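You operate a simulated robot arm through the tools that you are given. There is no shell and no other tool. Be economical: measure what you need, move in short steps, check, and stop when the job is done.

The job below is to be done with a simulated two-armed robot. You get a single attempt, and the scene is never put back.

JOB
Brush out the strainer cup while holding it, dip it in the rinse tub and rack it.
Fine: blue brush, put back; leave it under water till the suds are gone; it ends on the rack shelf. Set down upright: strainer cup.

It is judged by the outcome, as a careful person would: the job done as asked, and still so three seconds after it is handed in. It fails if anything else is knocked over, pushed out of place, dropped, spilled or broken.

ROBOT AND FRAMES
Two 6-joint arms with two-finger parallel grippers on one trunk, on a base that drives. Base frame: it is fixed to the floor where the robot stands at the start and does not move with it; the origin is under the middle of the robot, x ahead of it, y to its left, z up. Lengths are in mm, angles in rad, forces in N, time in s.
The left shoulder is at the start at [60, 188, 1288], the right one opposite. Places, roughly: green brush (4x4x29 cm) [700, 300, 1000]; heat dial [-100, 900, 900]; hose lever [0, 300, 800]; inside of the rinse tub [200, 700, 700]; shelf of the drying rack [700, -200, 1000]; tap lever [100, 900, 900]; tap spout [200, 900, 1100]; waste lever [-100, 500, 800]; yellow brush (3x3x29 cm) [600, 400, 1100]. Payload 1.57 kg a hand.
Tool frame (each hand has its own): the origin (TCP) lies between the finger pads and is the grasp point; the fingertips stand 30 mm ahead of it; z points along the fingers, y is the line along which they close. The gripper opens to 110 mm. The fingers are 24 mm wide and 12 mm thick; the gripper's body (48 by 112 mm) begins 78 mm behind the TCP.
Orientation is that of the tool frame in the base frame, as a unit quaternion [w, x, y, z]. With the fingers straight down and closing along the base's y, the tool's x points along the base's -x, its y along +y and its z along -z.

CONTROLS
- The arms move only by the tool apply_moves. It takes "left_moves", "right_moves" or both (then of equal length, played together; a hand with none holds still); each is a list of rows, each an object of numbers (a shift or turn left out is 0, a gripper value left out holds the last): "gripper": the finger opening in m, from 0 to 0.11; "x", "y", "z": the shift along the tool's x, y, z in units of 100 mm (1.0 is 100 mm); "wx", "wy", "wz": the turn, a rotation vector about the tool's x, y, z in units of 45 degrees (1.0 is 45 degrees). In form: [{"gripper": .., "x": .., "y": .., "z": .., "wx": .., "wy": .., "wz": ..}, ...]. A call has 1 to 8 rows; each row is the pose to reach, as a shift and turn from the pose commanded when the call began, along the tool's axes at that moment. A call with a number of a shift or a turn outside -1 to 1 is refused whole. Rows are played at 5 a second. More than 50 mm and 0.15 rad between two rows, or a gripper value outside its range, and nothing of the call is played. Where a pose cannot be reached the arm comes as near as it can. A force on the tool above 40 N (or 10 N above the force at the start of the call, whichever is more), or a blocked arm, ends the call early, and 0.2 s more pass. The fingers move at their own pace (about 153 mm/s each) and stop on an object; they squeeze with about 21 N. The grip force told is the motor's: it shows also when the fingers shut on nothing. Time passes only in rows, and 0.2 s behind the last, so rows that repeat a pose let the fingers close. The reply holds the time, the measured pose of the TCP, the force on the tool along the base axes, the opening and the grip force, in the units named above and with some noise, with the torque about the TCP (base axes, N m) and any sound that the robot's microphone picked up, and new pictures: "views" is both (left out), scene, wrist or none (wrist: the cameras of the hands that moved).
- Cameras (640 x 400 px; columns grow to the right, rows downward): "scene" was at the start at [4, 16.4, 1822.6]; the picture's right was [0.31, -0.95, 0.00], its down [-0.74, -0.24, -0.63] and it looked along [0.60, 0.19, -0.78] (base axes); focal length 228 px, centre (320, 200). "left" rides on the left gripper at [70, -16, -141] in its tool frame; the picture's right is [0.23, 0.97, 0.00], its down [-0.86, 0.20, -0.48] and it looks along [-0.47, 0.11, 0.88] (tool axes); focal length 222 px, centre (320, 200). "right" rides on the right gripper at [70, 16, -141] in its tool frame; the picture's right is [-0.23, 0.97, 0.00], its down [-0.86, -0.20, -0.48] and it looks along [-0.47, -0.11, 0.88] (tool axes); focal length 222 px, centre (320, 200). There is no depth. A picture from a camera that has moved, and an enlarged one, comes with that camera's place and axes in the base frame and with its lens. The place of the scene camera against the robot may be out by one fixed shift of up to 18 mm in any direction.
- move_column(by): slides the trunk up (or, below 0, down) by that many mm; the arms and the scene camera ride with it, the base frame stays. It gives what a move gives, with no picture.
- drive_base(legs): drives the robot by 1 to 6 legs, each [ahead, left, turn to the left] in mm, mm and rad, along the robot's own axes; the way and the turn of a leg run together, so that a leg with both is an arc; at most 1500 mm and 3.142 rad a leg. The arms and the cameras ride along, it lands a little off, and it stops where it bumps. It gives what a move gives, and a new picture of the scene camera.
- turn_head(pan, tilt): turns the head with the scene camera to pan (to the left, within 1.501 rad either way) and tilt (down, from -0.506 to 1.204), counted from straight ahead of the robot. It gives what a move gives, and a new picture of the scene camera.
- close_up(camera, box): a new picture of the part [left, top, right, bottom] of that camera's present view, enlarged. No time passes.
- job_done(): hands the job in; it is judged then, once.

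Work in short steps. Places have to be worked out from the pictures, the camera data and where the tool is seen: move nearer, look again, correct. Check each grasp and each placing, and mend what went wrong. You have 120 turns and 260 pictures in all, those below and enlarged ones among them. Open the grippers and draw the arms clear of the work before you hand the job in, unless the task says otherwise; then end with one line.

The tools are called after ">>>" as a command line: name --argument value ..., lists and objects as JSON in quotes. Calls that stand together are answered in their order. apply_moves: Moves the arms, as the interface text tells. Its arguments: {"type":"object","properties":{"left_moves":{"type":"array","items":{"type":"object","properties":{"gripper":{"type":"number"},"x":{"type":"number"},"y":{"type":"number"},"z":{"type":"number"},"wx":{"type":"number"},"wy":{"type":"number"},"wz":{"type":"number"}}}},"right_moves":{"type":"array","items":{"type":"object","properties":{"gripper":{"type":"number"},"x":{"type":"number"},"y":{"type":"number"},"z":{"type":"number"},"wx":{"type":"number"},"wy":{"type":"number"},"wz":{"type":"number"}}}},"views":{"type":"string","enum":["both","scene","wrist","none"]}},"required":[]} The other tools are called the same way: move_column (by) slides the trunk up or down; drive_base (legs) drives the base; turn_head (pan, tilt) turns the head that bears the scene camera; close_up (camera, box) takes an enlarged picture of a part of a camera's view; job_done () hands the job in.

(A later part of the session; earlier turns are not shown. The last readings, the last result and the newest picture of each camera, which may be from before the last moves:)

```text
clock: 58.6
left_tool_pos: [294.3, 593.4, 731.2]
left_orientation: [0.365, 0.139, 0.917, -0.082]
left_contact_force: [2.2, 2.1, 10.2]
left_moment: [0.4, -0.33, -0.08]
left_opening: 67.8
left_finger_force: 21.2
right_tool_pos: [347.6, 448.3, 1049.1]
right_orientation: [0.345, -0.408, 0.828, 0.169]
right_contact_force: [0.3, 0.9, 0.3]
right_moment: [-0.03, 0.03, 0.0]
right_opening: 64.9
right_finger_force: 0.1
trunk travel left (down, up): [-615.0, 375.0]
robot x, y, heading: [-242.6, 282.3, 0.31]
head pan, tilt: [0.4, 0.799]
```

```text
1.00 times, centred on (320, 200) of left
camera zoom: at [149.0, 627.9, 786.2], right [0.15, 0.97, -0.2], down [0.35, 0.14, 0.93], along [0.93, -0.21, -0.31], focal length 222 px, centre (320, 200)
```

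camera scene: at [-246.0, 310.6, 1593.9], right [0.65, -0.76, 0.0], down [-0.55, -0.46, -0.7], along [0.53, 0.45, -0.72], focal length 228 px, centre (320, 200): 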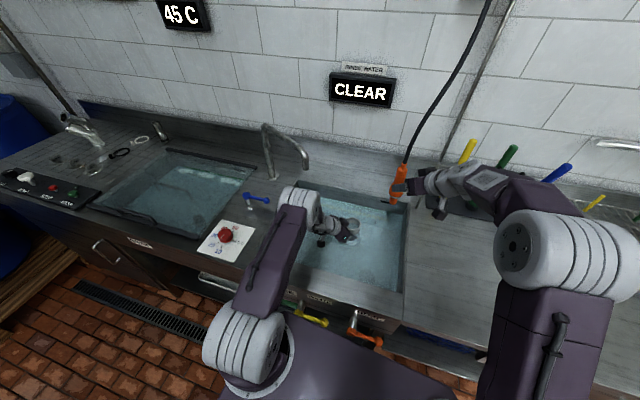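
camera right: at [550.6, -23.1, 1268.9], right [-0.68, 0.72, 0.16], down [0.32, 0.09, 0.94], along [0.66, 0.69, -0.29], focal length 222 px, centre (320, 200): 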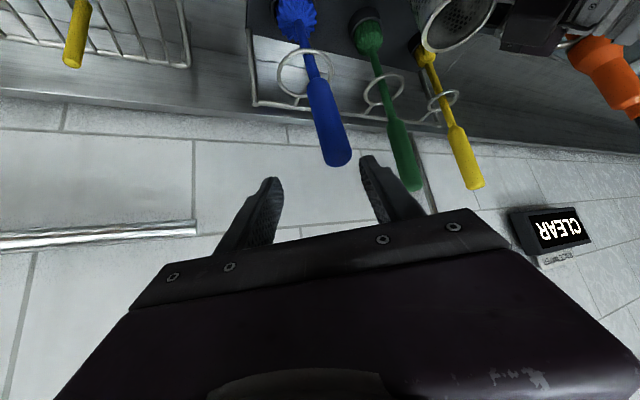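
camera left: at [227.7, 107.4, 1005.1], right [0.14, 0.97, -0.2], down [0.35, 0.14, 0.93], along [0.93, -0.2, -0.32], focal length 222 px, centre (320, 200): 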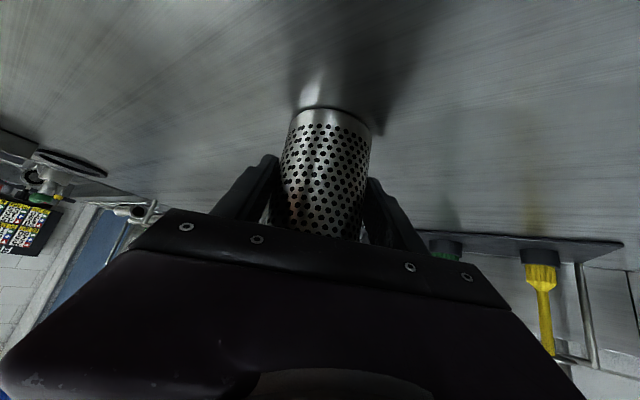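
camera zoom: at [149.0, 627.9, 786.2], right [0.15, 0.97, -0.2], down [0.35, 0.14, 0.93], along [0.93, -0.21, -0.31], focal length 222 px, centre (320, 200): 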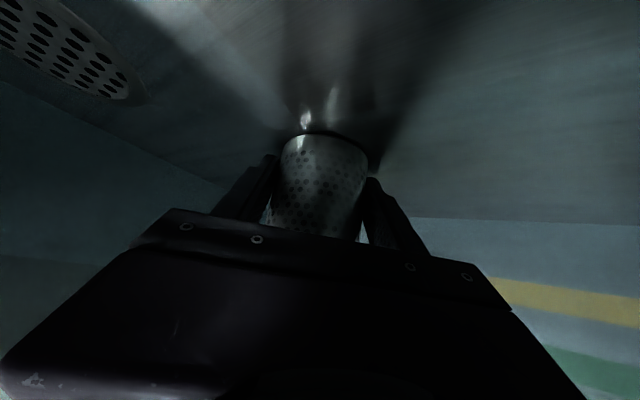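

The cup touches the tub floor, submerged (rim ≈ z 786, water ≈ 820). I raise it 6 mm off the floor and soak while watching for suds.

>>> move_column --by 6

>>> apply_moves --left_moves '[{"z": 0.0}, {"z": 0.0}, {"z": 0.0}, {"z": 0.0}, {"z": 0.0}, {"z": 0.0}, {"z": 0.0}, {"z": 0.0}]' --views "none"

>>> close_up --camera "scene" --box '[325, 190, 375, 225]'

>>> close_up --camera "left" --box '[200, 80, 440, 250]'

```text
clock: 59.1
left_tool_pos: [293.2, 594.1, 735.4]
left_orientation: [0.364, 0.139, 0.917, -0.083]
left_contact_force: [-0.1, -0.2, -1.3]
left_moment: [0.0, 0.01, -0.02]
left_opening: 68.0
left_finger_force: 21.2
right_tool_pos: [350.0, 448.7, 1054.2]
right_orientation: [0.344, -0.408, 0.828, 0.169]
right_contact_force: [0.3, 0.1, -0.2]
right_moment: [0.02, -0.01, 0.01]
right_opening: 65.3
right_finger_force: 0.0
trunk travel left (down, up): [-621.0, 369.0]
robot x, y, heading: [-242.1, 283.6, 0.306]
head pan, tilt: [0.4, 0.799]
```

```text
clock: 61.0
left_tool_pos: [294.4, 594.6, 736.2]
left_orientation: [0.365, 0.138, 0.917, -0.083]
left_contact_force: [1.0, 0.1, -2.2]
left_moment: [0.0, 0.05, 0.04]
left_opening: 67.7
left_finger_force: 20.9
right_tool_pos: [349.6, 448.5, 1053.8]
right_orientation: [0.344, -0.409, 0.828, 0.169]
right_contact_force: [-0.6, 0.7, 0.0]
right_moment: [-0.02, -0.02, -0.03]
right_opening: 65.2
right_finger_force: 0.0
trunk travel left (down, up): [-621.0, 369.0]
robot x, y, heading: [-241.6, 285.4, 0.31]
head pan, tilt: [0.4, 0.799]
```

```text
11.43 times, centred on (350, 208) of scene
camera zoom: at [-245.9, 310.6, 1534.9], right [0.65, -0.76, 0.0], down [-0.55, -0.46, -0.7], along [0.53, 0.45, -0.72], focal length 2603 px, centre (-23, 114)
```

zoom: 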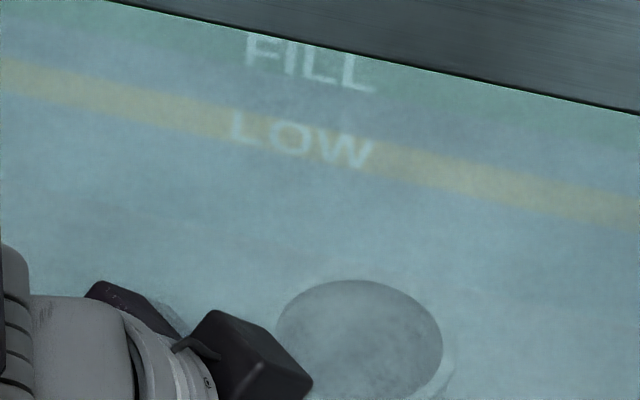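

```text
2.35 times, centred on (320, 165) of left
camera zoom: at [149.4, 628.3, 791.3], right [0.15, 0.97, -0.21], down [0.35, 0.14, 0.93], along [0.93, -0.21, -0.32], focal length 523 px, centre (320, 282)
```

zoom: 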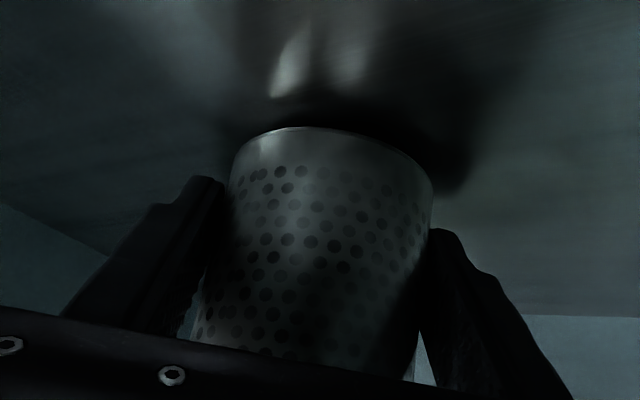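

The cup is fully under water; some film still covers the holes. I keep it soaking longer.

>>> apply_moves --left_moves '[{"z": 0.0}, {"z": 0.0}, {"z": 0.0}, {"z": 0.0}, {"z": 0.0}, {"z": 0.0}, {"z": 0.0}, {"z": 0.0}]' --views "none"

>>> apply_moves --left_moves '[{"z": 0.0}, {"z": 0.0}, {"z": 0.0}, {"z": 0.0}, {"z": 0.0}, {"z": 0.0}, {"z": 0.0}, {"z": 0.0}]' --views "none"

>>> close_up --camera "scene" --box '[325, 190, 375, 225]'

>>> close_up --camera "left" --box '[200, 80, 440, 250]'

```text
clock: 62.8
left_tool_pos: [294.7, 594.3, 735.9]
left_orientation: [0.364, 0.139, 0.917, -0.083]
left_contact_force: [-0.5, 0.0, -1.9]
left_moment: [0.02, 0.01, -0.03]
left_opening: 67.7
left_finger_force: 20.4
right_tool_pos: [349.7, 448.4, 1054.2]
right_orientation: [0.345, -0.408, 0.829, 0.169]
right_contact_force: [-0.2, 0.4, 0.0]
right_moment: [-0.03, -0.01, 0.0]
right_opening: 65.3
right_finger_force: 0.1
trunk travel left (down, up): [-621.0, 369.0]
robot x, y, heading: [-242.4, 285.1, 0.308]
head pan, tilt: [0.4, 0.799]
```

```text
clock: 64.5
left_tool_pos: [293.8, 593.9, 737.2]
left_orientation: [0.364, 0.139, 0.917, -0.083]
left_contact_force: [0.4, -0.1, -2.0]
left_moment: [0.0, 0.05, 0.03]
left_opening: 67.6
left_finger_force: 21.2
right_tool_pos: [349.4, 448.7, 1053.7]
right_orientation: [0.345, -0.408, 0.828, 0.169]
right_contact_force: [0.0, 0.1, -0.2]
right_moment: [-0.04, -0.03, 0.02]
right_opening: 65.1
right_finger_force: 0.0
trunk travel left (down, up): [-621.0, 369.0]
robot x, y, heading: [-240.3, 288.8, 0.303]
head pan, tilt: [0.4, 0.799]
```

```text
11.43 times, centred on (350, 208) of scene
camera zoom: at [-245.9, 310.6, 1534.9], right [0.65, -0.76, 0.0], down [-0.55, -0.46, -0.7], along [0.53, 0.45, -0.72], focal length 2603 px, centre (-23, 114)
```

zoom: 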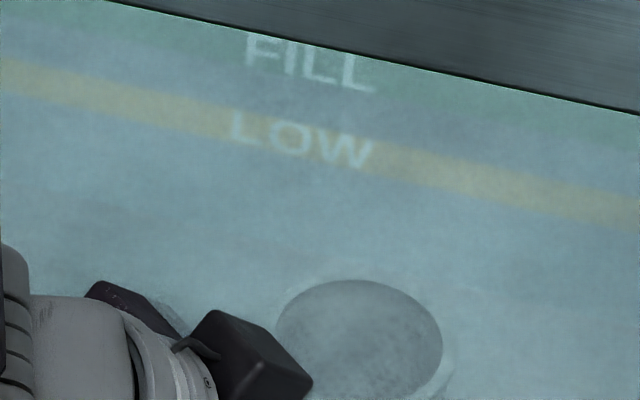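

```text
2.35 times, centred on (320, 165) of left
camera zoom: at [149.4, 628.3, 791.3], right [0.15, 0.97, -0.21], down [0.35, 0.14, 0.93], along [0.93, -0.21, -0.32], focal length 523 px, centre (320, 282)
```

zoom: 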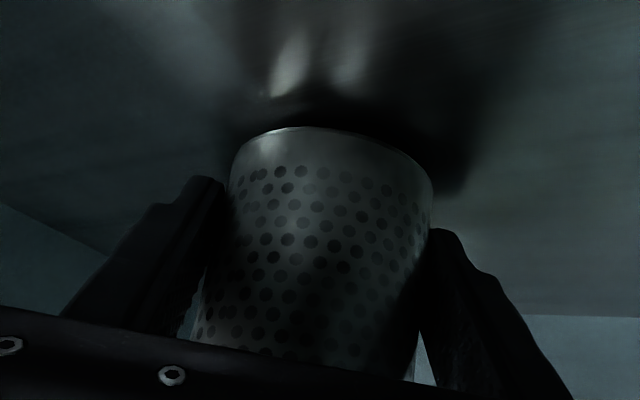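

The suds are fading a bit (holes darker). I soak another ~9 s.

>>> apply_moves --left_moves '[{"z": 0.0}, {"z": 0.0}, {"z": 0.0}, {"z": 0.0}, {"z": 0.0}, {"z": 0.0}, {"z": 0.0}, {"z": 0.0}]' --views "none"

>>> apply_moves --left_moves '[{"z": 0.0}, {"z": 0.0}, {"z": 0.0}, {"z": 0.0}, {"z": 0.0}, {"z": 0.0}, {"z": 0.0}, {"z": 0.0}]' --views "none"

>>> apply_moves --left_moves '[{"z": 0.0}, {"z": 0.0}, {"z": 0.0}, {"z": 0.0}, {"z": 0.0}, {"z": 0.0}, {"z": 0.0}, {"z": 0.0}]' --views "none"

>>> apply_moves --left_moves '[{"z": 0.0}, {"z": 0.0}, {"z": 0.0}, {"z": 0.0}, {"z": 0.0}, {"z": 0.0}, {"z": 0.0}, {"z": 0.0}]' --views "none"

>>> apply_moves --left_moves '[{"z": 0.0}, {"z": 0.0}, {"z": 0.0}, {"z": 0.0}, {"z": 0.0}, {"z": 0.0}, {"z": 0.0}, {"z": 0.0}]' --views "none"

>>> close_up --camera "scene" --box '[325, 190, 375, 225]'

>>> close_up --camera "left" --box '[200, 80, 440, 250]'

```text
clock: 66.3
left_tool_pos: [295.5, 595.6, 735.9]
left_orientation: [0.364, 0.139, 0.917, -0.083]
left_contact_force: [-0.2, 0.4, -2.2]
left_moment: [0.0, 0.05, -0.02]
left_opening: 67.8
left_finger_force: 21.3
right_tool_pos: [349.1, 448.3, 1053.9]
right_orientation: [0.344, -0.409, 0.828, 0.169]
right_contact_force: [-0.1, -0.5, -0.3]
right_moment: [-0.01, 0.0, 0.01]
right_opening: 65.0
right_finger_force: 0.0
trunk travel left (down, up): [-621.0, 369.0]
robot x, y, heading: [-244.1, 282.2, 0.304]
head pan, tilt: [0.4, 0.799]
```

```text
clock: 68.2
left_tool_pos: [294.4, 594.7, 736.3]
left_orientation: [0.364, 0.139, 0.917, -0.082]
left_contact_force: [0.6, 0.3, -1.1]
left_moment: [0.03, 0.01, 0.02]
left_opening: 67.7
left_finger_force: 21.2
right_tool_pos: [349.3, 449.2, 1053.2]
right_orientation: [0.344, -0.409, 0.829, 0.169]
right_contact_force: [-0.4, -0.2, -1.2]
right_moment: [0.0, 0.0, -0.01]
right_opening: 65.1
right_finger_force: 0.0
trunk travel left (down, up): [-621.0, 369.0]
robot x, y, heading: [-241.1, 284.7, 0.306]
head pan, tilt: [0.4, 0.799]
```

```text
clock: 70.0
left_tool_pos: [293.6, 595.1, 736.8]
left_orientation: [0.364, 0.138, 0.917, -0.082]
left_contact_force: [-0.1, 1.1, -1.8]
left_moment: [-0.02, 0.02, -0.04]
left_opening: 67.9
left_finger_force: 20.8
right_tool_pos: [348.0, 448.1, 1054.3]
right_orientation: [0.344, -0.408, 0.829, 0.168]
right_contact_force: [-0.3, 1.1, -0.3]
right_moment: [-0.01, -0.01, 0.02]
right_opening: 64.9
right_finger_force: 0.1
trunk travel left (down, up): [-621.0, 369.0]
robot x, y, heading: [-245.3, 281.1, 0.303]
head pan, tilt: [0.4, 0.799]
```

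```text
clock: 71.8
left_tool_pos: [294.2, 594.5, 736.4]
left_orientation: [0.364, 0.139, 0.917, -0.083]
left_contact_force: [0.2, 0.3, -1.6]
left_moment: [-0.03, -0.03, -0.01]
left_opening: 67.9
left_finger_force: 20.9
right_tool_pos: [349.0, 448.1, 1054.2]
right_orientation: [0.345, -0.408, 0.828, 0.169]
right_contact_force: [0.4, -0.2, -0.3]
right_moment: [-0.02, -0.01, -0.01]
right_opening: 64.9
right_finger_force: 0.0
trunk travel left (down, up): [-621.0, 369.0]
robot x, y, heading: [-244.7, 285.6, 0.305]
head pan, tilt: [0.4, 0.799]
```

```text
clock: 73.5
left_tool_pos: [293.5, 594.9, 735.2]
left_orientation: [0.364, 0.138, 0.917, -0.082]
left_contact_force: [0.7, -0.5, -1.3]
left_moment: [0.02, 0.03, -0.05]
left_opening: 67.5
left_finger_force: 20.7
right_tool_pos: [349.3, 448.1, 1054.6]
right_orientation: [0.344, -0.408, 0.829, 0.169]
right_contact_force: [0.4, 0.7, 0.0]
right_moment: [0.02, 0.02, 0.0]
right_opening: 65.1
right_finger_force: 0.1
trunk travel left (down, up): [-621.0, 369.0]
robot x, y, heading: [-247.4, 286.1, 0.307]
head pan, tilt: [0.4, 0.799]
```

```text
11.43 times, centred on (350, 208) of scene
camera zoom: at [-245.9, 310.6, 1534.9], right [0.65, -0.76, 0.0], down [-0.55, -0.46, -0.7], along [0.53, 0.45, -0.72], focal length 2603 px, centre (-23, 114)
```

zoom: 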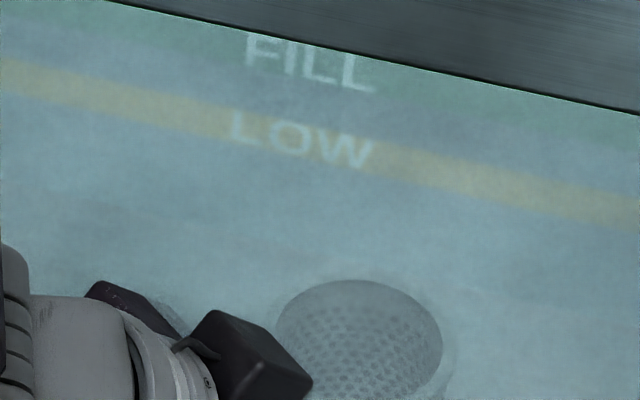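

```text
2.35 times, centred on (320, 165) of left
camera zoom: at [149.4, 628.3, 791.3], right [0.15, 0.97, -0.21], down [0.35, 0.14, 0.93], along [0.93, -0.21, -0.32], focal length 523 px, centre (320, 282)
```

zoom: 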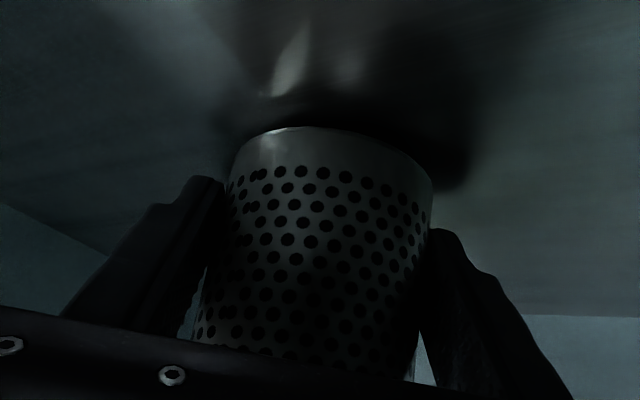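

The suds are gone; holes are crisp. One more brief soak for margin, then I raise the cup straight out and check.

>>> apply_moves --left_moves '[{"z": 0.0}, {"z": 0.0}, {"z": 0.0}, {"z": 0.0}, {"z": 0.0}, {"z": 0.0}, {"z": 0.0}, {"z": 0.0}]' --views "none"

>>> move_column --by 120

>>> move_column --by 230

>>> turn_head --pan 0.2 --tilt 0.75

>>> close_up --camera "left" --box '[160, 60, 480, 260]'

```text
clock: 75.3
left_tool_pos: [293.0, 594.5, 736.3]
left_orientation: [0.364, 0.138, 0.917, -0.082]
left_contact_force: [0.2, 0.1, -1.6]
left_moment: [0.0, 0.03, 0.03]
left_opening: 67.8
left_finger_force: 20.8
right_tool_pos: [349.7, 447.8, 1053.9]
right_orientation: [0.344, -0.408, 0.828, 0.169]
right_contact_force: [0.2, 0.1, -0.1]
right_moment: [-0.01, 0.02, -0.02]
right_opening: 65.1
right_finger_force: 0.1
trunk travel left (down, up): [-621.0, 369.0]
robot x, y, heading: [-239.8, 284.3, 0.306]
head pan, tilt: [0.4, 0.799]
```

```text
clock: 76.8
left_tool_pos: [294.1, 594.8, 856.1]
left_orientation: [0.364, 0.139, 0.917, -0.082]
left_contact_force: [0.1, 0.5, -1.9]
left_moment: [0.01, 0.01, 0.0]
left_opening: 67.8
left_finger_force: 21.5
right_tool_pos: [348.6, 447.8, 1174.2]
right_orientation: [0.345, -0.407, 0.829, 0.168]
right_contact_force: [-0.4, 0.4, -0.4]
right_moment: [-0.01, -0.01, -0.02]
right_opening: 64.9
right_finger_force: 0.1
trunk travel left (down, up): [-741.0, 249.0]
robot x, y, heading: [-245.0, 284.0, 0.302]
head pan, tilt: [0.4, 0.799]
```

```text
clock: 79.3
left_tool_pos: [293.9, 594.8, 1086.0]
left_orientation: [0.364, 0.139, 0.917, -0.083]
left_contact_force: [0.0, -0.3, -1.2]
left_moment: [-0.03, 0.0, 0.0]
left_opening: 67.8
left_finger_force: 20.5
right_tool_pos: [349.3, 448.9, 1403.4]
right_orientation: [0.344, -0.408, 0.828, 0.169]
right_contact_force: [-0.4, -0.9, 1.1]
right_moment: [-0.02, -0.01, -0.04]
right_opening: 64.9
right_finger_force: 0.0
trunk travel left (down, up): [-971.0, 19.0]
robot x, y, heading: [-242.1, 282.1, 0.306]
head pan, tilt: [0.4, 0.799]
```

```text
clock: 80.0
left_tool_pos: [293.5, 593.7, 1085.8]
left_orientation: [0.365, 0.139, 0.917, -0.082]
left_contact_force: [0.7, -0.2, -1.9]
left_moment: [0.0, -0.03, 0.04]
left_opening: 67.9
left_finger_force: 21.4
right_tool_pos: [349.6, 448.4, 1404.2]
right_orientation: [0.344, -0.408, 0.829, 0.169]
right_contact_force: [-0.5, 1.2, 0.1]
right_moment: [-0.01, -0.03, -0.01]
right_opening: 65.0
right_finger_force: 0.1
trunk travel left (down, up): [-971.0, 19.0]
robot x, y, heading: [-242.8, 281.9, 0.303]
head pan, tilt: [0.201, 0.75]
camera scene: at [-234.6, 298.5, 1888.9], right [0.48, -0.87, 0.0], down [-0.6, -0.33, -0.73], along [0.64, 0.35, -0.68], focal length 228 px, centre (320, 200)
```

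scene: 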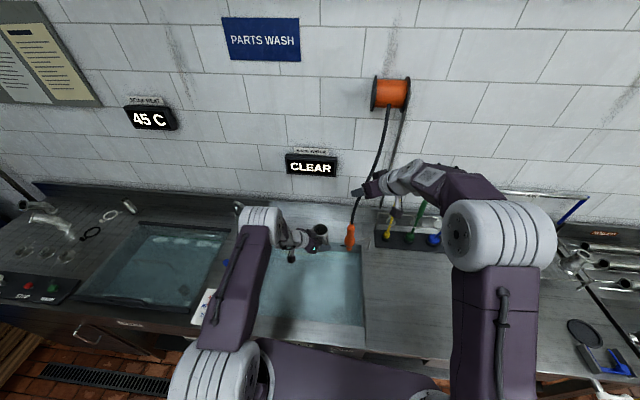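

```text
2.00 times, centred on (320, 160) of left
camera zoom: at [149.5, 628.3, 1141.2], right [0.15, 0.97, -0.21], down [0.35, 0.14, 0.93], along [0.93, -0.21, -0.32], focal length 444 px, centre (320, 280)
```

zoom: 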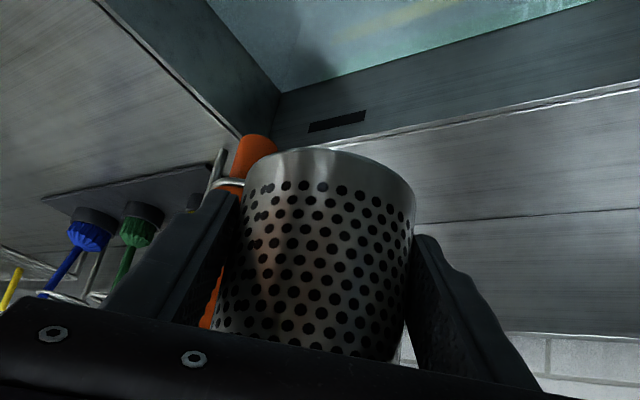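

The cup is clean and rinsed. I drive right 450 mm over known free floor, then look right at the rack and floor.

>>> drive_base --legs '[[0, -450, 0]]'

>>> turn_head --pan -0.5 --tilt 0.8

```text
clock: 82.7
left_tool_pos: [427.4, 172.9, 1086.1]
left_orientation: [0.365, 0.136, 0.917, -0.083]
left_contact_force: [0.4, -0.2, -0.8]
left_moment: [0.02, 0.01, 0.02]
left_opening: 67.8
left_finger_force: 20.3
right_tool_pos: [481.4, 27.2, 1404.0]
right_orientation: [0.344, -0.41, 0.827, 0.169]
right_contact_force: [0.5, -0.3, 0.8]
right_moment: [0.02, 0.0, -0.01]
right_opening: 65.0
right_finger_force: 0.1
trunk travel left (down, up): [-971.0, 19.0]
robot x, y, heading: [-107.2, -138.8, 0.31]
head pan, tilt: [0.201, 0.75]
camera scene: at [-101.0, -124.5, 1888.9], right [0.49, -0.87, 0.0], down [-0.6, -0.33, -0.73], along [0.64, 0.36, -0.68], focal length 228 px, centre (320, 200)
```

scene: 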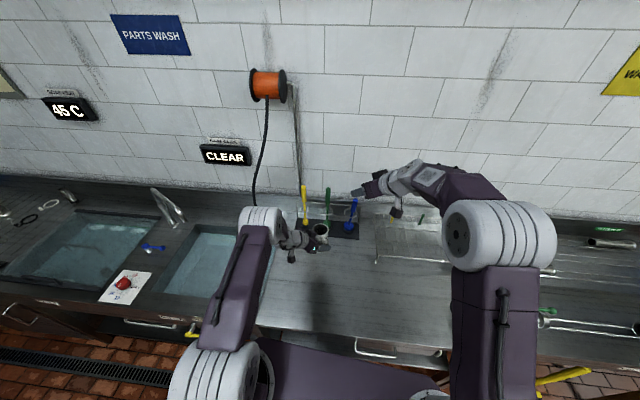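

```text
clock: 83.8
left_tool_pos: [428.4, 170.2, 1085.6]
left_orientation: [0.365, 0.137, 0.917, -0.083]
left_contact_force: [0.5, 0.2, -1.6]
left_moment: [0.01, -0.02, 0.03]
left_opening: 67.7
left_finger_force: 20.8
right_tool_pos: [483.5, 25.9, 1404.4]
right_orientation: [0.344, -0.41, 0.827, 0.169]
right_contact_force: [0.2, 0.0, 0.1]
right_moment: [-0.01, -0.02, -0.02]
right_opening: 65.0
right_finger_force: 0.0
trunk travel left (down, up): [-971.0, 19.0]
robot x, y, heading: [-106.9, -137.1, 0.305]
head pan, tilt: [-0.499, 0.799]
camera scene: at [-93.2, -183.2, 1884.9], right [-0.19, -0.98, 0.0], down [-0.7, 0.14, -0.7], along [0.68, -0.13, -0.72], focal length 228 px, centre (320, 200)
```

scene: 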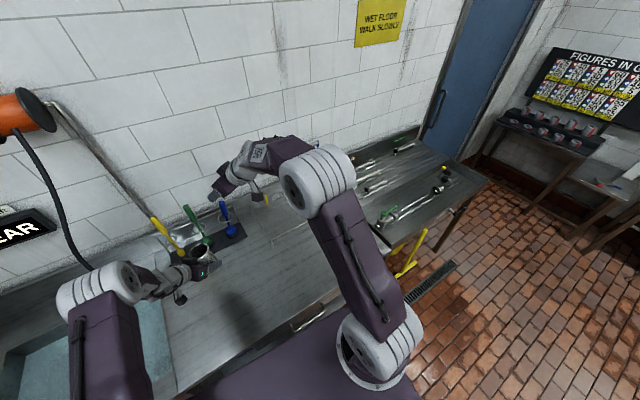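

The floor ahead to the right is clear. I drive right another 350 mm and look at the rack.

>>> drive_base --legs '[[0, -350, 0]]'

>>> turn_head --pan 0.0 --tilt 0.8

>>> close_up --camera "left" --box '[0, 0, 640, 400]'

>>> close_up --camera "right" --box '[0, 0, 640, 400]'

```text
clock: 86.1
left_tool_pos: [536.3, -165.0, 1086.5]
left_orientation: [0.365, 0.137, 0.917, -0.083]
left_contact_force: [-0.8, -0.1, -2.2]
left_moment: [-0.01, -0.01, -0.02]
left_opening: 67.7
left_finger_force: 21.1
right_tool_pos: [589.3, -309.9, 1403.5]
right_orientation: [0.344, -0.41, 0.828, 0.169]
right_contact_force: [0.7, -0.2, -0.4]
right_moment: [-0.04, 0.0, -0.02]
right_opening: 65.0
right_finger_force: 0.1
trunk travel left (down, up): [-971.0, 19.0]
robot x, y, heading: [1.2, -482.9, 0.312]
head pan, tilt: [-0.499, 0.799]
camera scene: at [12.6, -516.2, 1885.0], right [-0.19, -0.98, 0.0], down [-0.7, 0.14, -0.7], along [0.68, -0.13, -0.72], focal length 228 px, centre (320, 200)
```

scene: 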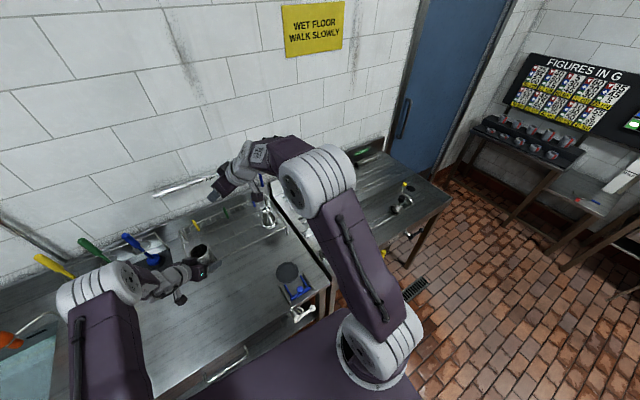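

```text
clock: 87.0
left_tool_pos: [535.0, -168.0, 1086.7]
left_orientation: [0.364, 0.138, 0.918, -0.081]
left_contact_force: [-0.2, 0.2, -1.6]
left_moment: [0.04, 0.03, 0.0]
left_opening: 67.7
left_finger_force: 21.0
right_tool_pos: [591.0, -315.6, 1404.0]
right_orientation: [0.343, -0.409, 0.828, 0.17]
right_contact_force: [-0.8, 0.0, 0.0]
right_moment: [-0.01, -0.04, 0.0]
right_opening: 64.9
right_finger_force: 0.2
trunk travel left (down, up): [-971.0, 19.0]
robot x, y, heading: [-1.0, -478.1, 0.303]
head pan, tilt: [0.0, 0.799]
camera scene: at [12.0, -482.1, 1884.9], right [0.3, -0.95, 0.0], down [-0.68, -0.22, -0.7], along [0.66, 0.21, -0.72], focal length 228 px, centre (320, 200)
```

scene: 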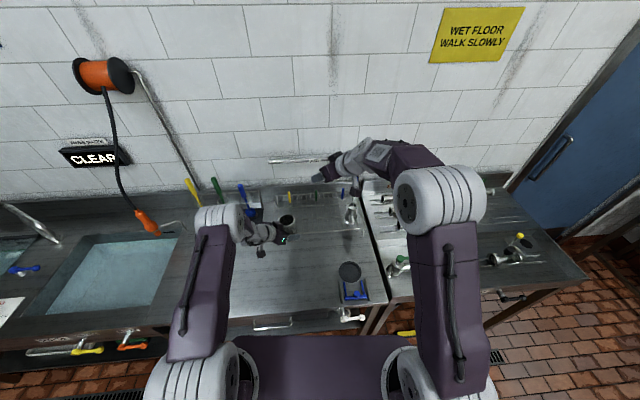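

```text
1.00 times, centred on (320, 200) of left
camera zoom: at [390.7, -134.6, 1141.4], right [0.15, 0.97, -0.2], down [0.35, 0.14, 0.93], along [0.93, -0.21, -0.32], focal length 222 px, centre (320, 200)
```

zoom: 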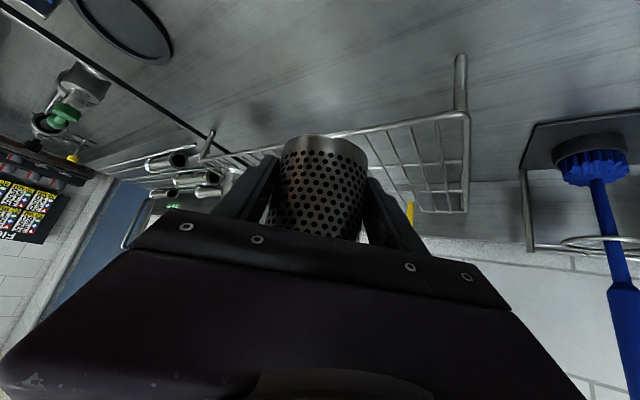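

```text
1.00 times, centred on (320, 200) of right
camera zoom: at [487.3, -422.9, 1454.8], right [-0.68, 0.72, 0.16], down [0.32, 0.09, 0.94], along [0.66, 0.69, -0.29], focal length 222 px, centre (320, 200)
```

zoom: 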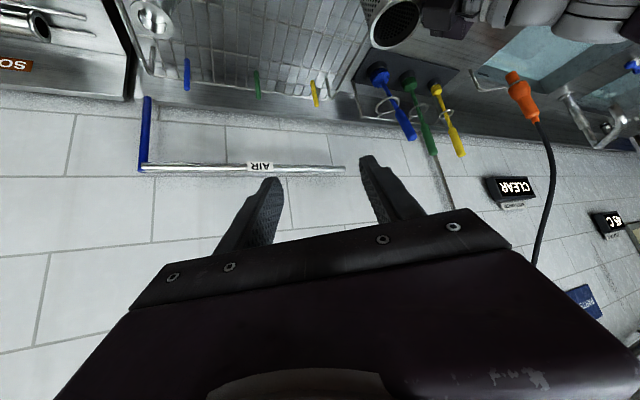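

I zoom in on the rack to choose the placing spot and measure its height.

>>> close_up --camera "scene" --box '[240, 160, 380, 260]'

>>> close_up --camera "right" --box '[120, 0, 440, 180]'

>>> close_up --camera "left" --box '[160, 20, 500, 240]'

```text
4.00 times, centred on (310, 210) of scene
camera zoom: at [12.0, -482.1, 1884.9], right [0.3, -0.95, 0.0], down [-0.68, -0.22, -0.7], along [0.66, 0.21, -0.72], focal length 911 px, centre (360, 160)
```

zoom: 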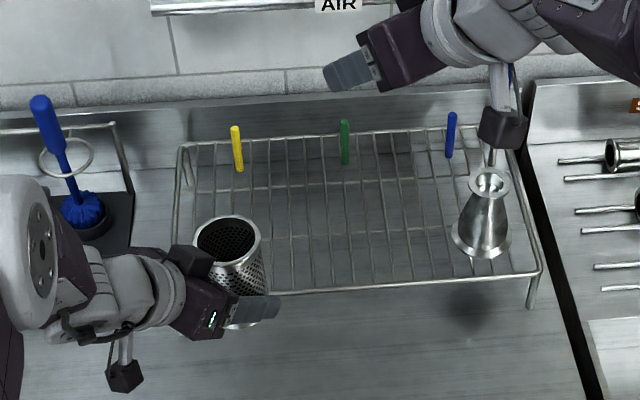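

```text
2.00 times, centred on (280, 90) of right
camera zoom: at [487.3, -422.9, 1454.8], right [-0.68, 0.72, 0.16], down [0.32, 0.09, 0.94], along [0.66, 0.69, -0.29], focal length 444 px, centre (400, 420)
```

zoom: 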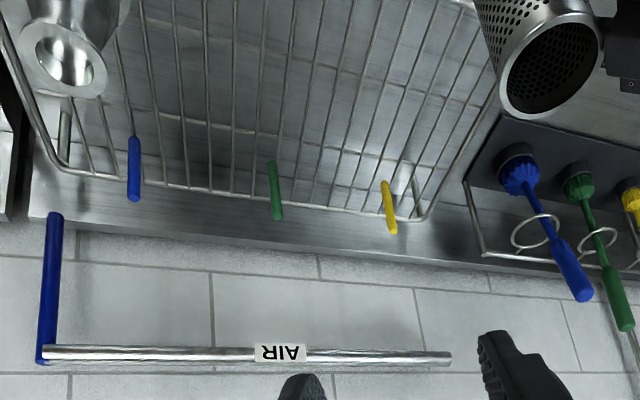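

```text
1.82 times, centred on (330, 130) of left
camera zoom: at [390.7, -134.6, 1141.4], right [0.15, 0.97, -0.2], down [0.35, 0.14, 0.93], along [0.93, -0.21, -0.32], focal length 404 px, centre (302, 327)
```

zoom: 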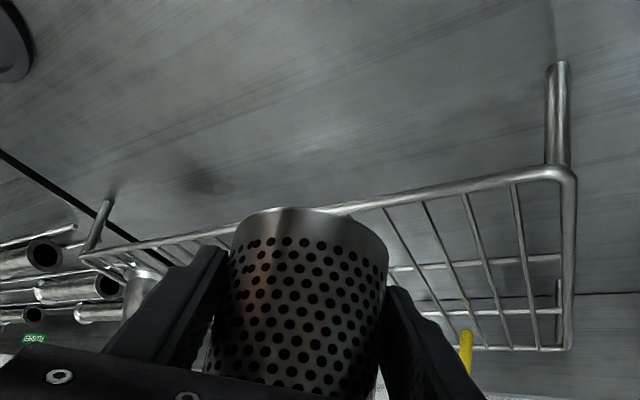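

Shelf is at z≈970, front-left corner about [582, -58]; target spot is bench depth ~610, lateral ~-340. I drive forward only 80 mm (a lever protrudes from the bench front), then extend the arm.

>>> drive_base --legs '[[80, -15, 0]]'

>>> apply_moves --left_moves '[{"x": -0.13, "y": 0.08, "z": 0.11}, {"x": -0.25, "y": 0.15, "z": 0.22}, {"x": -0.37, "y": 0.22, "z": 0.34}, {"x": -0.43, "y": 0.27, "z": 0.4}]' --views "scene"

>>> close_up --camera "scene" --box '[220, 170, 380, 280]'

>>> close_up --camera "left" --box '[100, 0, 560, 260]'

```text
clock: 88.0
left_tool_pos: [606.3, -160.4, 1091.9]
left_orientation: [0.369, 0.139, 0.916, -0.081]
left_contact_force: [-0.1, 0.5, -1.5]
left_moment: [0.01, -0.04, -0.02]
left_opening: 67.7
left_finger_force: 21.1
right_tool_pos: [657.6, -306.4, 1411.2]
right_orientation: [0.348, -0.409, 0.827, 0.168]
right_contact_force: [-0.9, 0.1, 0.2]
right_moment: [0.01, -0.04, -0.04]
right_opening: 64.9
right_finger_force: 0.1
trunk travel left (down, up): [-971.0, 19.0]
robot x, y, heading: [79.2, -471.7, 0.301]
head pan, tilt: [0.0, 0.799]
camera scene: at [75.0, -472.8, 1885.1], right [0.3, -0.95, 0.0], down [-0.68, -0.21, -0.7], along [0.67, 0.21, -0.71], focal length 228 px, centre (320, 200)
```

scene: 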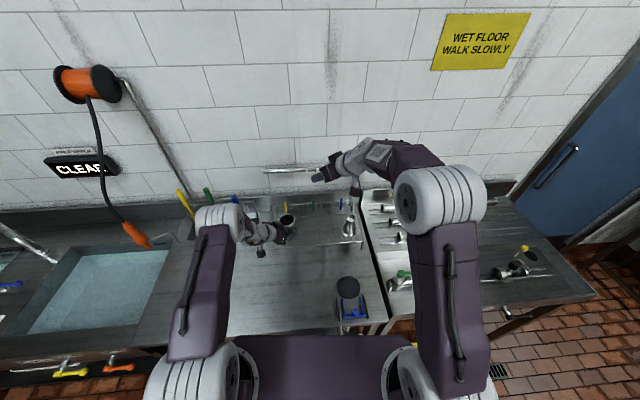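

```text
clock: 89.0
left_tool_pos: [683.2, -152.0, 1083.8]
left_orientation: [0.362, 0.138, 0.918, -0.083]
left_contact_force: [1.0, -0.1, -1.5]
left_moment: [-0.01, 0.01, 0.03]
left_opening: 67.5
left_finger_force: 21.2
right_tool_pos: [673.4, -306.2, 1402.5]
right_orientation: [0.343, -0.409, 0.828, 0.17]
right_contact_force: [0.2, -0.3, 0.9]
right_moment: [-0.02, 0.01, -0.01]
right_opening: 65.0
right_finger_force: 0.0
trunk travel left (down, up): [-971.0, 19.0]
robot x, y, heading: [81.0, -470.0, 0.307]
head pan, tilt: [0.0, 0.799]
camera scene: at [95.3, -470.6, 1884.8], right [0.3, -0.95, 0.0], down [-0.69, -0.22, -0.7], along [0.66, 0.21, -0.72], focal length 228 px, centre (320, 200)
```

scene: 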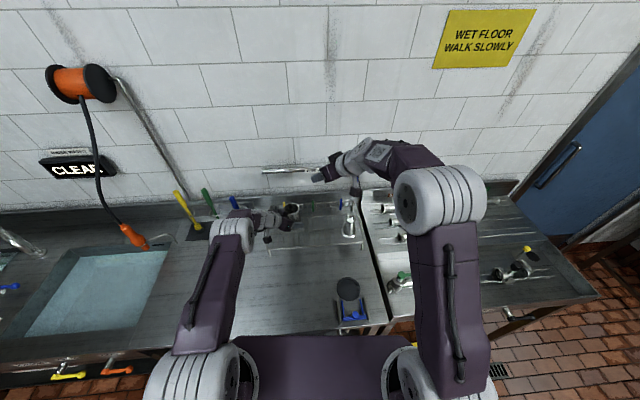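

```text
3.64 times, centred on (300, 225) of scene
camera zoom: at [95.3, -470.6, 1884.8], right [0.3, -0.95, 0.0], down [-0.69, -0.22, -0.7], along [0.66, 0.21, -0.72], focal length 828 px, centre (393, 109)
```

zoom: 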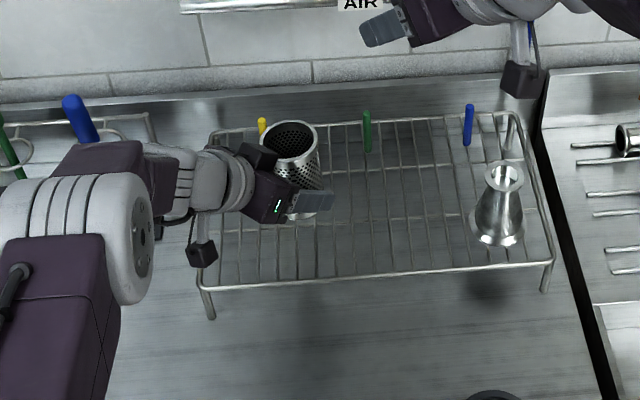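

```text
1.39 times, centred on (330, 130) of left
camera zoom: at [537.4, -118.3, 1139.0], right [0.15, 0.97, -0.21], down [0.35, 0.14, 0.92], along [0.92, -0.21, -0.32], focal length 309 px, centre (306, 297)
```

zoom: 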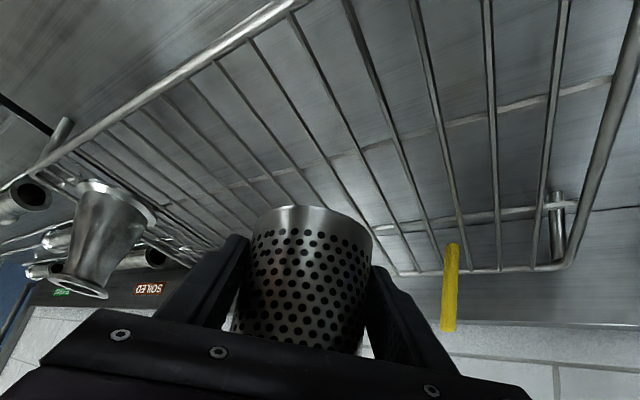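

The cup is over the shelf's open area (depth 606, lateral -351), clear of the prongs. I lower with the trunk until it touches the wires.

>>> move_column --by -40

>>> close_up --camera "left" --box '[100, 0, 560, 260]'

>>> close_up --camera "scene" --box '[240, 170, 360, 260]'

```text
clock: 89.9
left_tool_pos: [678.7, -151.4, 1046.5]
left_orientation: [0.364, 0.139, 0.917, -0.083]
left_contact_force: [0.4, -0.6, -1.6]
left_moment: [-0.02, 0.04, -0.03]
left_opening: 67.9
left_finger_force: 21.1
right_tool_pos: [668.9, -305.3, 1365.3]
right_orientation: [0.345, -0.408, 0.828, 0.169]
right_contact_force: [-0.2, -0.3, 0.7]
right_moment: [-0.02, -0.01, 0.02]
right_opening: 65.0
right_finger_force: 0.1
trunk travel left (down, up): [-931.0, 59.0]
robot x, y, heading: [80.3, -473.0, 0.304]
head pan, tilt: [0.0, 0.799]
```

```text
1.39 times, centred on (330, 130) of left
camera zoom: at [534.2, -118.5, 1100.7], right [0.15, 0.97, -0.21], down [0.35, 0.14, 0.93], along [0.93, -0.21, -0.32], focal length 309 px, centre (306, 297)
```

zoom: 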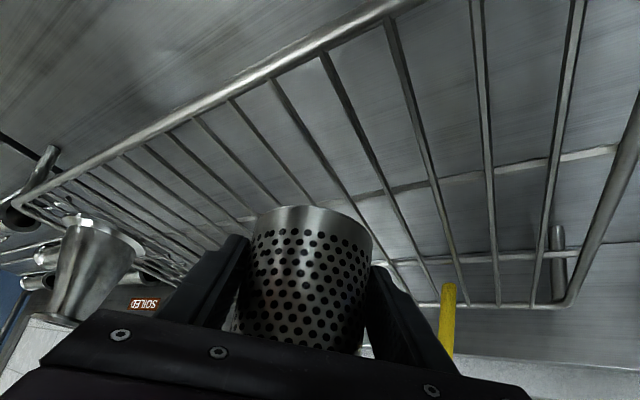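

```text
4.44 times, centred on (300, 215) of scene
camera zoom: at [89.8, -471.3, 1844.9], right [0.3, -0.95, 0.0], down [-0.68, -0.22, -0.7], along [0.67, 0.21, -0.72], focal length 1012 px, centre (409, 133)
```

zoom: 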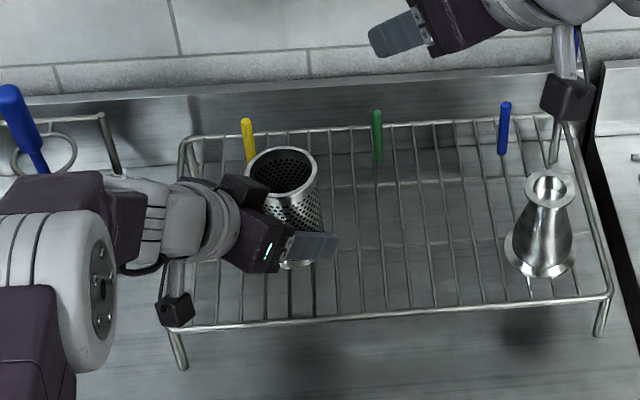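

Still clear. I continue down in small steps, watching for contact.

>>> move_column --by -12

>>> move_column --by -5

>>> close_up --camera "scene" --box '[240, 170, 360, 260]'

```text
clock: 90.5
left_tool_pos: [680.2, -151.8, 1033.2]
left_orientation: [0.364, 0.138, 0.918, -0.082]
left_contact_force: [-0.1, 0.6, -1.4]
left_moment: [0.01, 0.03, 0.03]
left_opening: 67.8
left_finger_force: 21.3
right_tool_pos: [669.2, -303.7, 1352.1]
right_orientation: [0.343, -0.409, 0.828, 0.17]
right_contact_force: [-0.2, 0.2, -0.9]
right_moment: [0.01, 0.03, -0.01]
right_opening: 65.0
right_finger_force: 0.1
trunk travel left (down, up): [-919.0, 71.0]
robot x, y, heading: [80.6, -464.6, 0.302]
head pan, tilt: [0.0, 0.799]
```

```text
clock: 91.0
left_tool_pos: [680.0, -151.8, 1027.5]
left_orientation: [0.363, 0.137, 0.918, -0.082]
left_contact_force: [-0.2, 0.2, -2.5]
left_moment: [0.02, -0.02, -0.01]
left_opening: 67.7
left_finger_force: 20.9
right_tool_pos: [671.4, -304.0, 1346.5]
right_orientation: [0.344, -0.409, 0.828, 0.169]
right_contact_force: [-0.8, -0.3, 0.0]
right_moment: [0.0, -0.01, 0.0]
right_opening: 65.0
right_finger_force: 0.1
trunk travel left (down, up): [-914.0, 76.0]
robot x, y, heading: [74.3, -471.5, 0.301]
head pan, tilt: [0.0, 0.799]
```

```text
4.44 times, centred on (300, 215) of scene
camera zoom: at [91.8, -470.8, 1827.9], right [0.3, -0.95, 0.0], down [-0.68, -0.22, -0.7], along [0.66, 0.21, -0.72], focal length 1012 px, centre (409, 133)
```

zoom: 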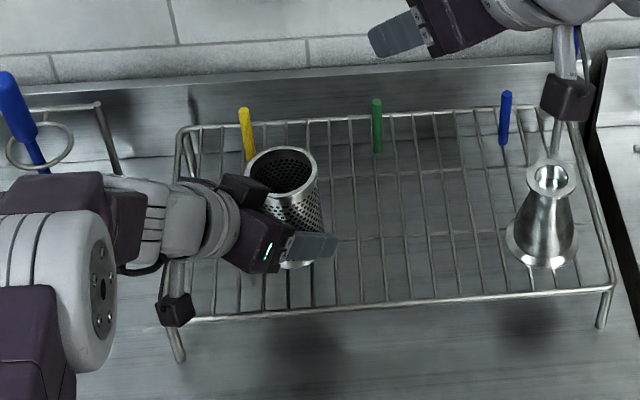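

No contact yet; continue lowering in 6 mm steps.

>>> move_column --by -6

>>> move_column --by -6

>>> close_up --camera "left" --box '[100, 0, 560, 260]'

```text
clock: 91.6
left_tool_pos: [679.3, -151.6, 1022.5]
left_orientation: [0.364, 0.138, 0.918, -0.082]
left_contact_force: [-0.1, 0.5, -1.4]
left_moment: [-0.01, 0.0, -0.04]
left_opening: 67.9
left_finger_force: 21.4
right_tool_pos: [669.2, -304.3, 1341.2]
right_orientation: [0.344, -0.409, 0.828, 0.169]
right_contact_force: [0.0, 0.5, -0.2]
right_moment: [-0.02, -0.01, -0.05]
right_opening: 65.1
right_finger_force: 0.1
trunk travel left (down, up): [-908.0, 82.0]
robot x, y, heading: [77.2, -472.1, 0.303]
head pan, tilt: [0.0, 0.799]
```

```text
clock: 92.1
left_tool_pos: [680.6, -153.3, 1016.0]
left_orientation: [0.364, 0.137, 0.917, -0.081]
left_contact_force: [-0.8, 1.2, -2.6]
left_moment: [-0.01, 0.0, -0.02]
left_opening: 67.7
left_finger_force: 21.1
right_tool_pos: [670.2, -304.9, 1334.7]
right_orientation: [0.344, -0.409, 0.828, 0.17]
right_contact_force: [0.4, -0.1, 1.1]
right_moment: [0.01, 0.0, 0.0]
right_opening: 65.0
right_finger_force: 0.1
trunk travel left (down, up): [-902.0, 88.0]
robot x, y, heading: [78.8, -469.8, 0.313]
head pan, tilt: [0.0, 0.799]
```

```text
1.39 times, centred on (330, 130) of left
camera zoom: at [535.0, -118.3, 1071.2], right [0.15, 0.97, -0.21], down [0.35, 0.14, 0.93], along [0.93, -0.21, -0.32], focal length 309 px, centre (306, 297)
```

zoom: 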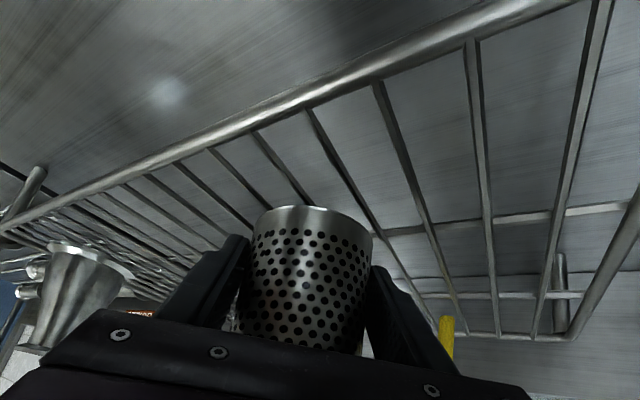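

Estimated shelf z≈960; nearly there. Continue in 5 mm steps.

>>> move_column --by -5

>>> move_column --by -5

>>> close_up --camera "scene" --box '[240, 170, 360, 260]'

```text
clock: 92.7
left_tool_pos: [679.5, -151.7, 1010.8]
left_orientation: [0.365, 0.139, 0.917, -0.083]
left_contact_force: [0.1, -0.5, -0.2]
left_moment: [0.06, -0.03, 0.0]
left_opening: 68.0
left_finger_force: 20.4
right_tool_pos: [669.9, -304.0, 1330.8]
right_orientation: [0.345, -0.409, 0.828, 0.169]
right_contact_force: [-0.2, 0.6, -0.6]
right_moment: [-0.02, 0.02, -0.03]
right_opening: 65.2
right_finger_force: 0.0
trunk travel left (down, up): [-897.0, 93.0]
robot x, y, heading: [77.6, -467.4, 0.305]
head pan, tilt: [0.0, 0.799]
```

```text
clock: 93.2
left_tool_pos: [678.5, -152.3, 1013.5]
left_orientation: [0.367, 0.139, 0.916, -0.08]
left_contact_force: [2.3, 2.6, 20.7]
left_moment: [0.72, -0.44, 0.04]
left_opening: 67.7
left_finger_force: 21.3
right_tool_pos: [667.3, -305.4, 1326.2]
right_orientation: [0.346, -0.408, 0.828, 0.17]
right_contact_force: [0.2, 0.3, 0.0]
right_moment: [0.0, 0.0, 0.02]
right_opening: 65.0
right_finger_force: 0.1
trunk travel left (down, up): [-892.0, 98.0]
robot x, y, heading: [80.1, -467.6, 0.305]
head pan, tilt: [0.0, 0.799]
```

```text
4.44 times, centred on (300, 215) of scene
camera zoom: at [86.5, -473.4, 1806.3], right [0.3, -0.95, 0.0], down [-0.68, -0.21, -0.7], along [0.67, 0.21, -0.72], focal length 1012 px, centre (409, 133)
```

zoom: 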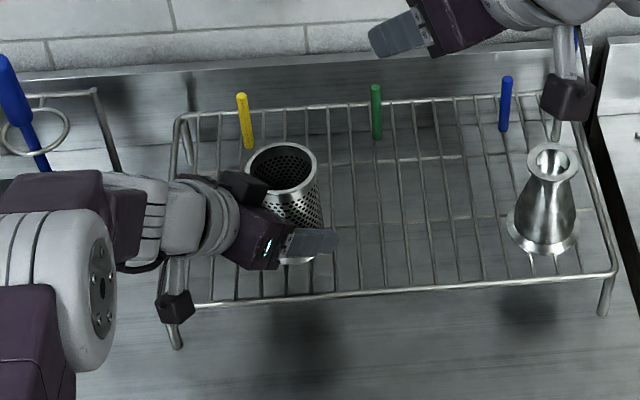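

Seated with 20 N of push; I ease up 4 mm to relieve it before opening.

>>> move_column --by 4

>>> close_up --camera "left" --box '[160, 60, 480, 260]'

```text
clock: 93.7
left_tool_pos: [676.9, -152.8, 1012.4]
left_orientation: [0.365, 0.139, 0.917, -0.082]
left_contact_force: [5.4, 2.6, 14.1]
left_moment: [0.58, -0.47, -0.12]
left_opening: 67.7
left_finger_force: 20.7
right_tool_pos: [667.8, -305.3, 1329.9]
right_orientation: [0.345, -0.409, 0.828, 0.17]
right_contact_force: [0.7, 0.1, -0.8]
right_moment: [0.0, -0.06, -0.03]
right_opening: 64.8
right_finger_force: 0.0
trunk travel left (down, up): [-896.0, 94.0]
robot x, y, heading: [78.8, -473.4, 0.305]
head pan, tilt: [0.0, 0.799]
```

```text
2.00 times, centred on (320, 160) of left
camera zoom: at [533.5, -119.1, 1066.5], right [0.15, 0.97, -0.2], down [0.35, 0.14, 0.93], along [0.93, -0.21, -0.32], focal length 444 px, centre (320, 280)
```

zoom: 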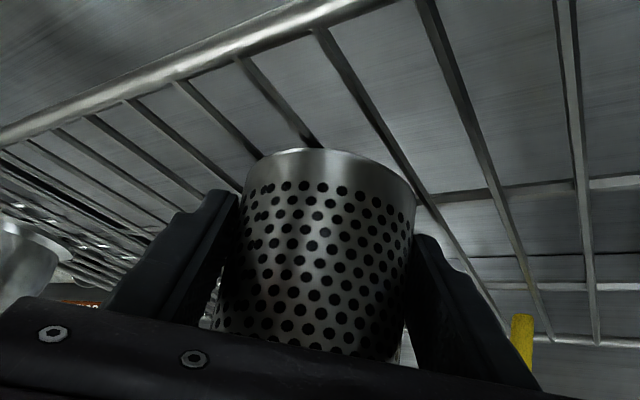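

Still 14 N; I ease up another 3 mm.

>>> move_column --by 3

```text
clock: 94.2
left_tool_pos: [677.2, -153.5, 1011.5]
left_orientation: [0.363, 0.139, 0.918, -0.084]
left_contact_force: [-1.5, -0.9, 0.8]
left_moment: [0.1, -0.02, 0.06]
left_opening: 67.6
left_finger_force: 20.6
right_tool_pos: [669.6, -305.0, 1333.1]
right_orientation: [0.345, -0.41, 0.827, 0.17]
right_contact_force: [0.5, -0.3, -0.3]
right_moment: [-0.01, -0.03, -0.02]
right_opening: 65.1
right_finger_force: 0.0
trunk travel left (down, up): [-899.0, 91.0]
robot x, y, heading: [78.6, -471.6, 0.305]
head pan, tilt: [0.0, 0.799]
```

Contact force is now about zero with the cup resting on the wires. I open the left gripper slowly and check.

>>> apply_moves --left_moves '[{"gripper": 0.075}, {"gripper": 0.085}, {"gripper": 0.1}, {"gripper": 0.11}, {"gripper": 0.11}]' --views "wrist"

>>> close_up --camera "scene" --box '[240, 170, 360, 260]'

```text
clock: 95.5
left_tool_pos: [679.6, -153.2, 1014.4]
left_orientation: [0.364, 0.139, 0.917, -0.082]
left_contact_force: [-1.0, 0.3, -0.6]
left_moment: [0.01, 0.02, -0.04]
left_opening: 109.9
left_finger_force: 0.0
right_tool_pos: [669.9, -304.5, 1330.8]
right_orientation: [0.344, -0.41, 0.828, 0.169]
right_contact_force: [0.2, 0.8, -0.2]
right_moment: [0.06, 0.0, 0.01]
right_opening: 64.9
right_finger_force: 0.0
trunk travel left (down, up): [-899.0, 91.0]
robot x, y, heading: [79.1, -469.6, 0.305]
head pan, tilt: [0.0, 0.799]
camera left: at [534.4, -118.6, 1068.7], right [0.15, 0.97, -0.21], down [0.35, 0.14, 0.93], along [0.93, -0.21, -0.32], focal length 222 px, centre (320, 200)
```

left: 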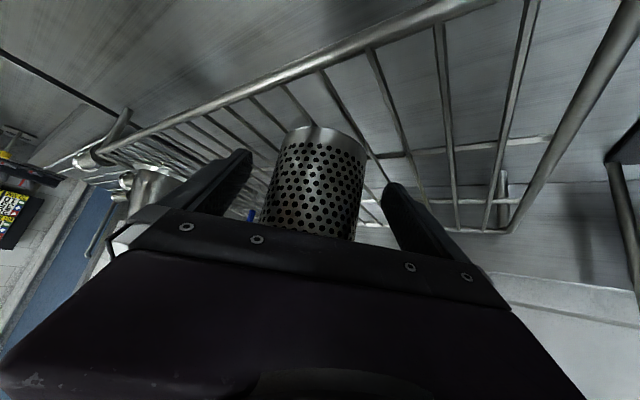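

```text
4.44 times, centred on (300, 215) of scene
camera zoom: at [90.3, -471.4, 1812.9], right [0.3, -0.95, 0.0], down [-0.68, -0.22, -0.7], along [0.67, 0.21, -0.72], focal length 1012 px, centre (409, 133)
```

zoom: 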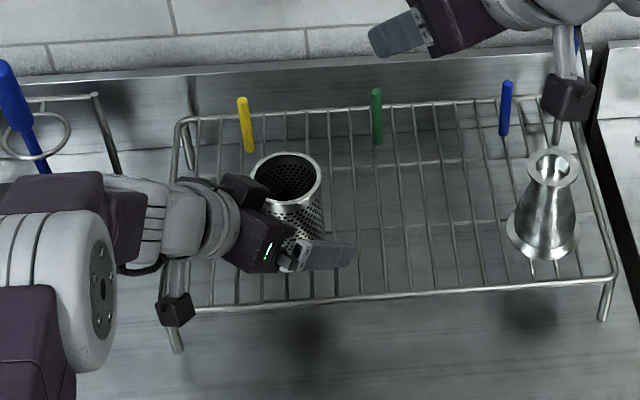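

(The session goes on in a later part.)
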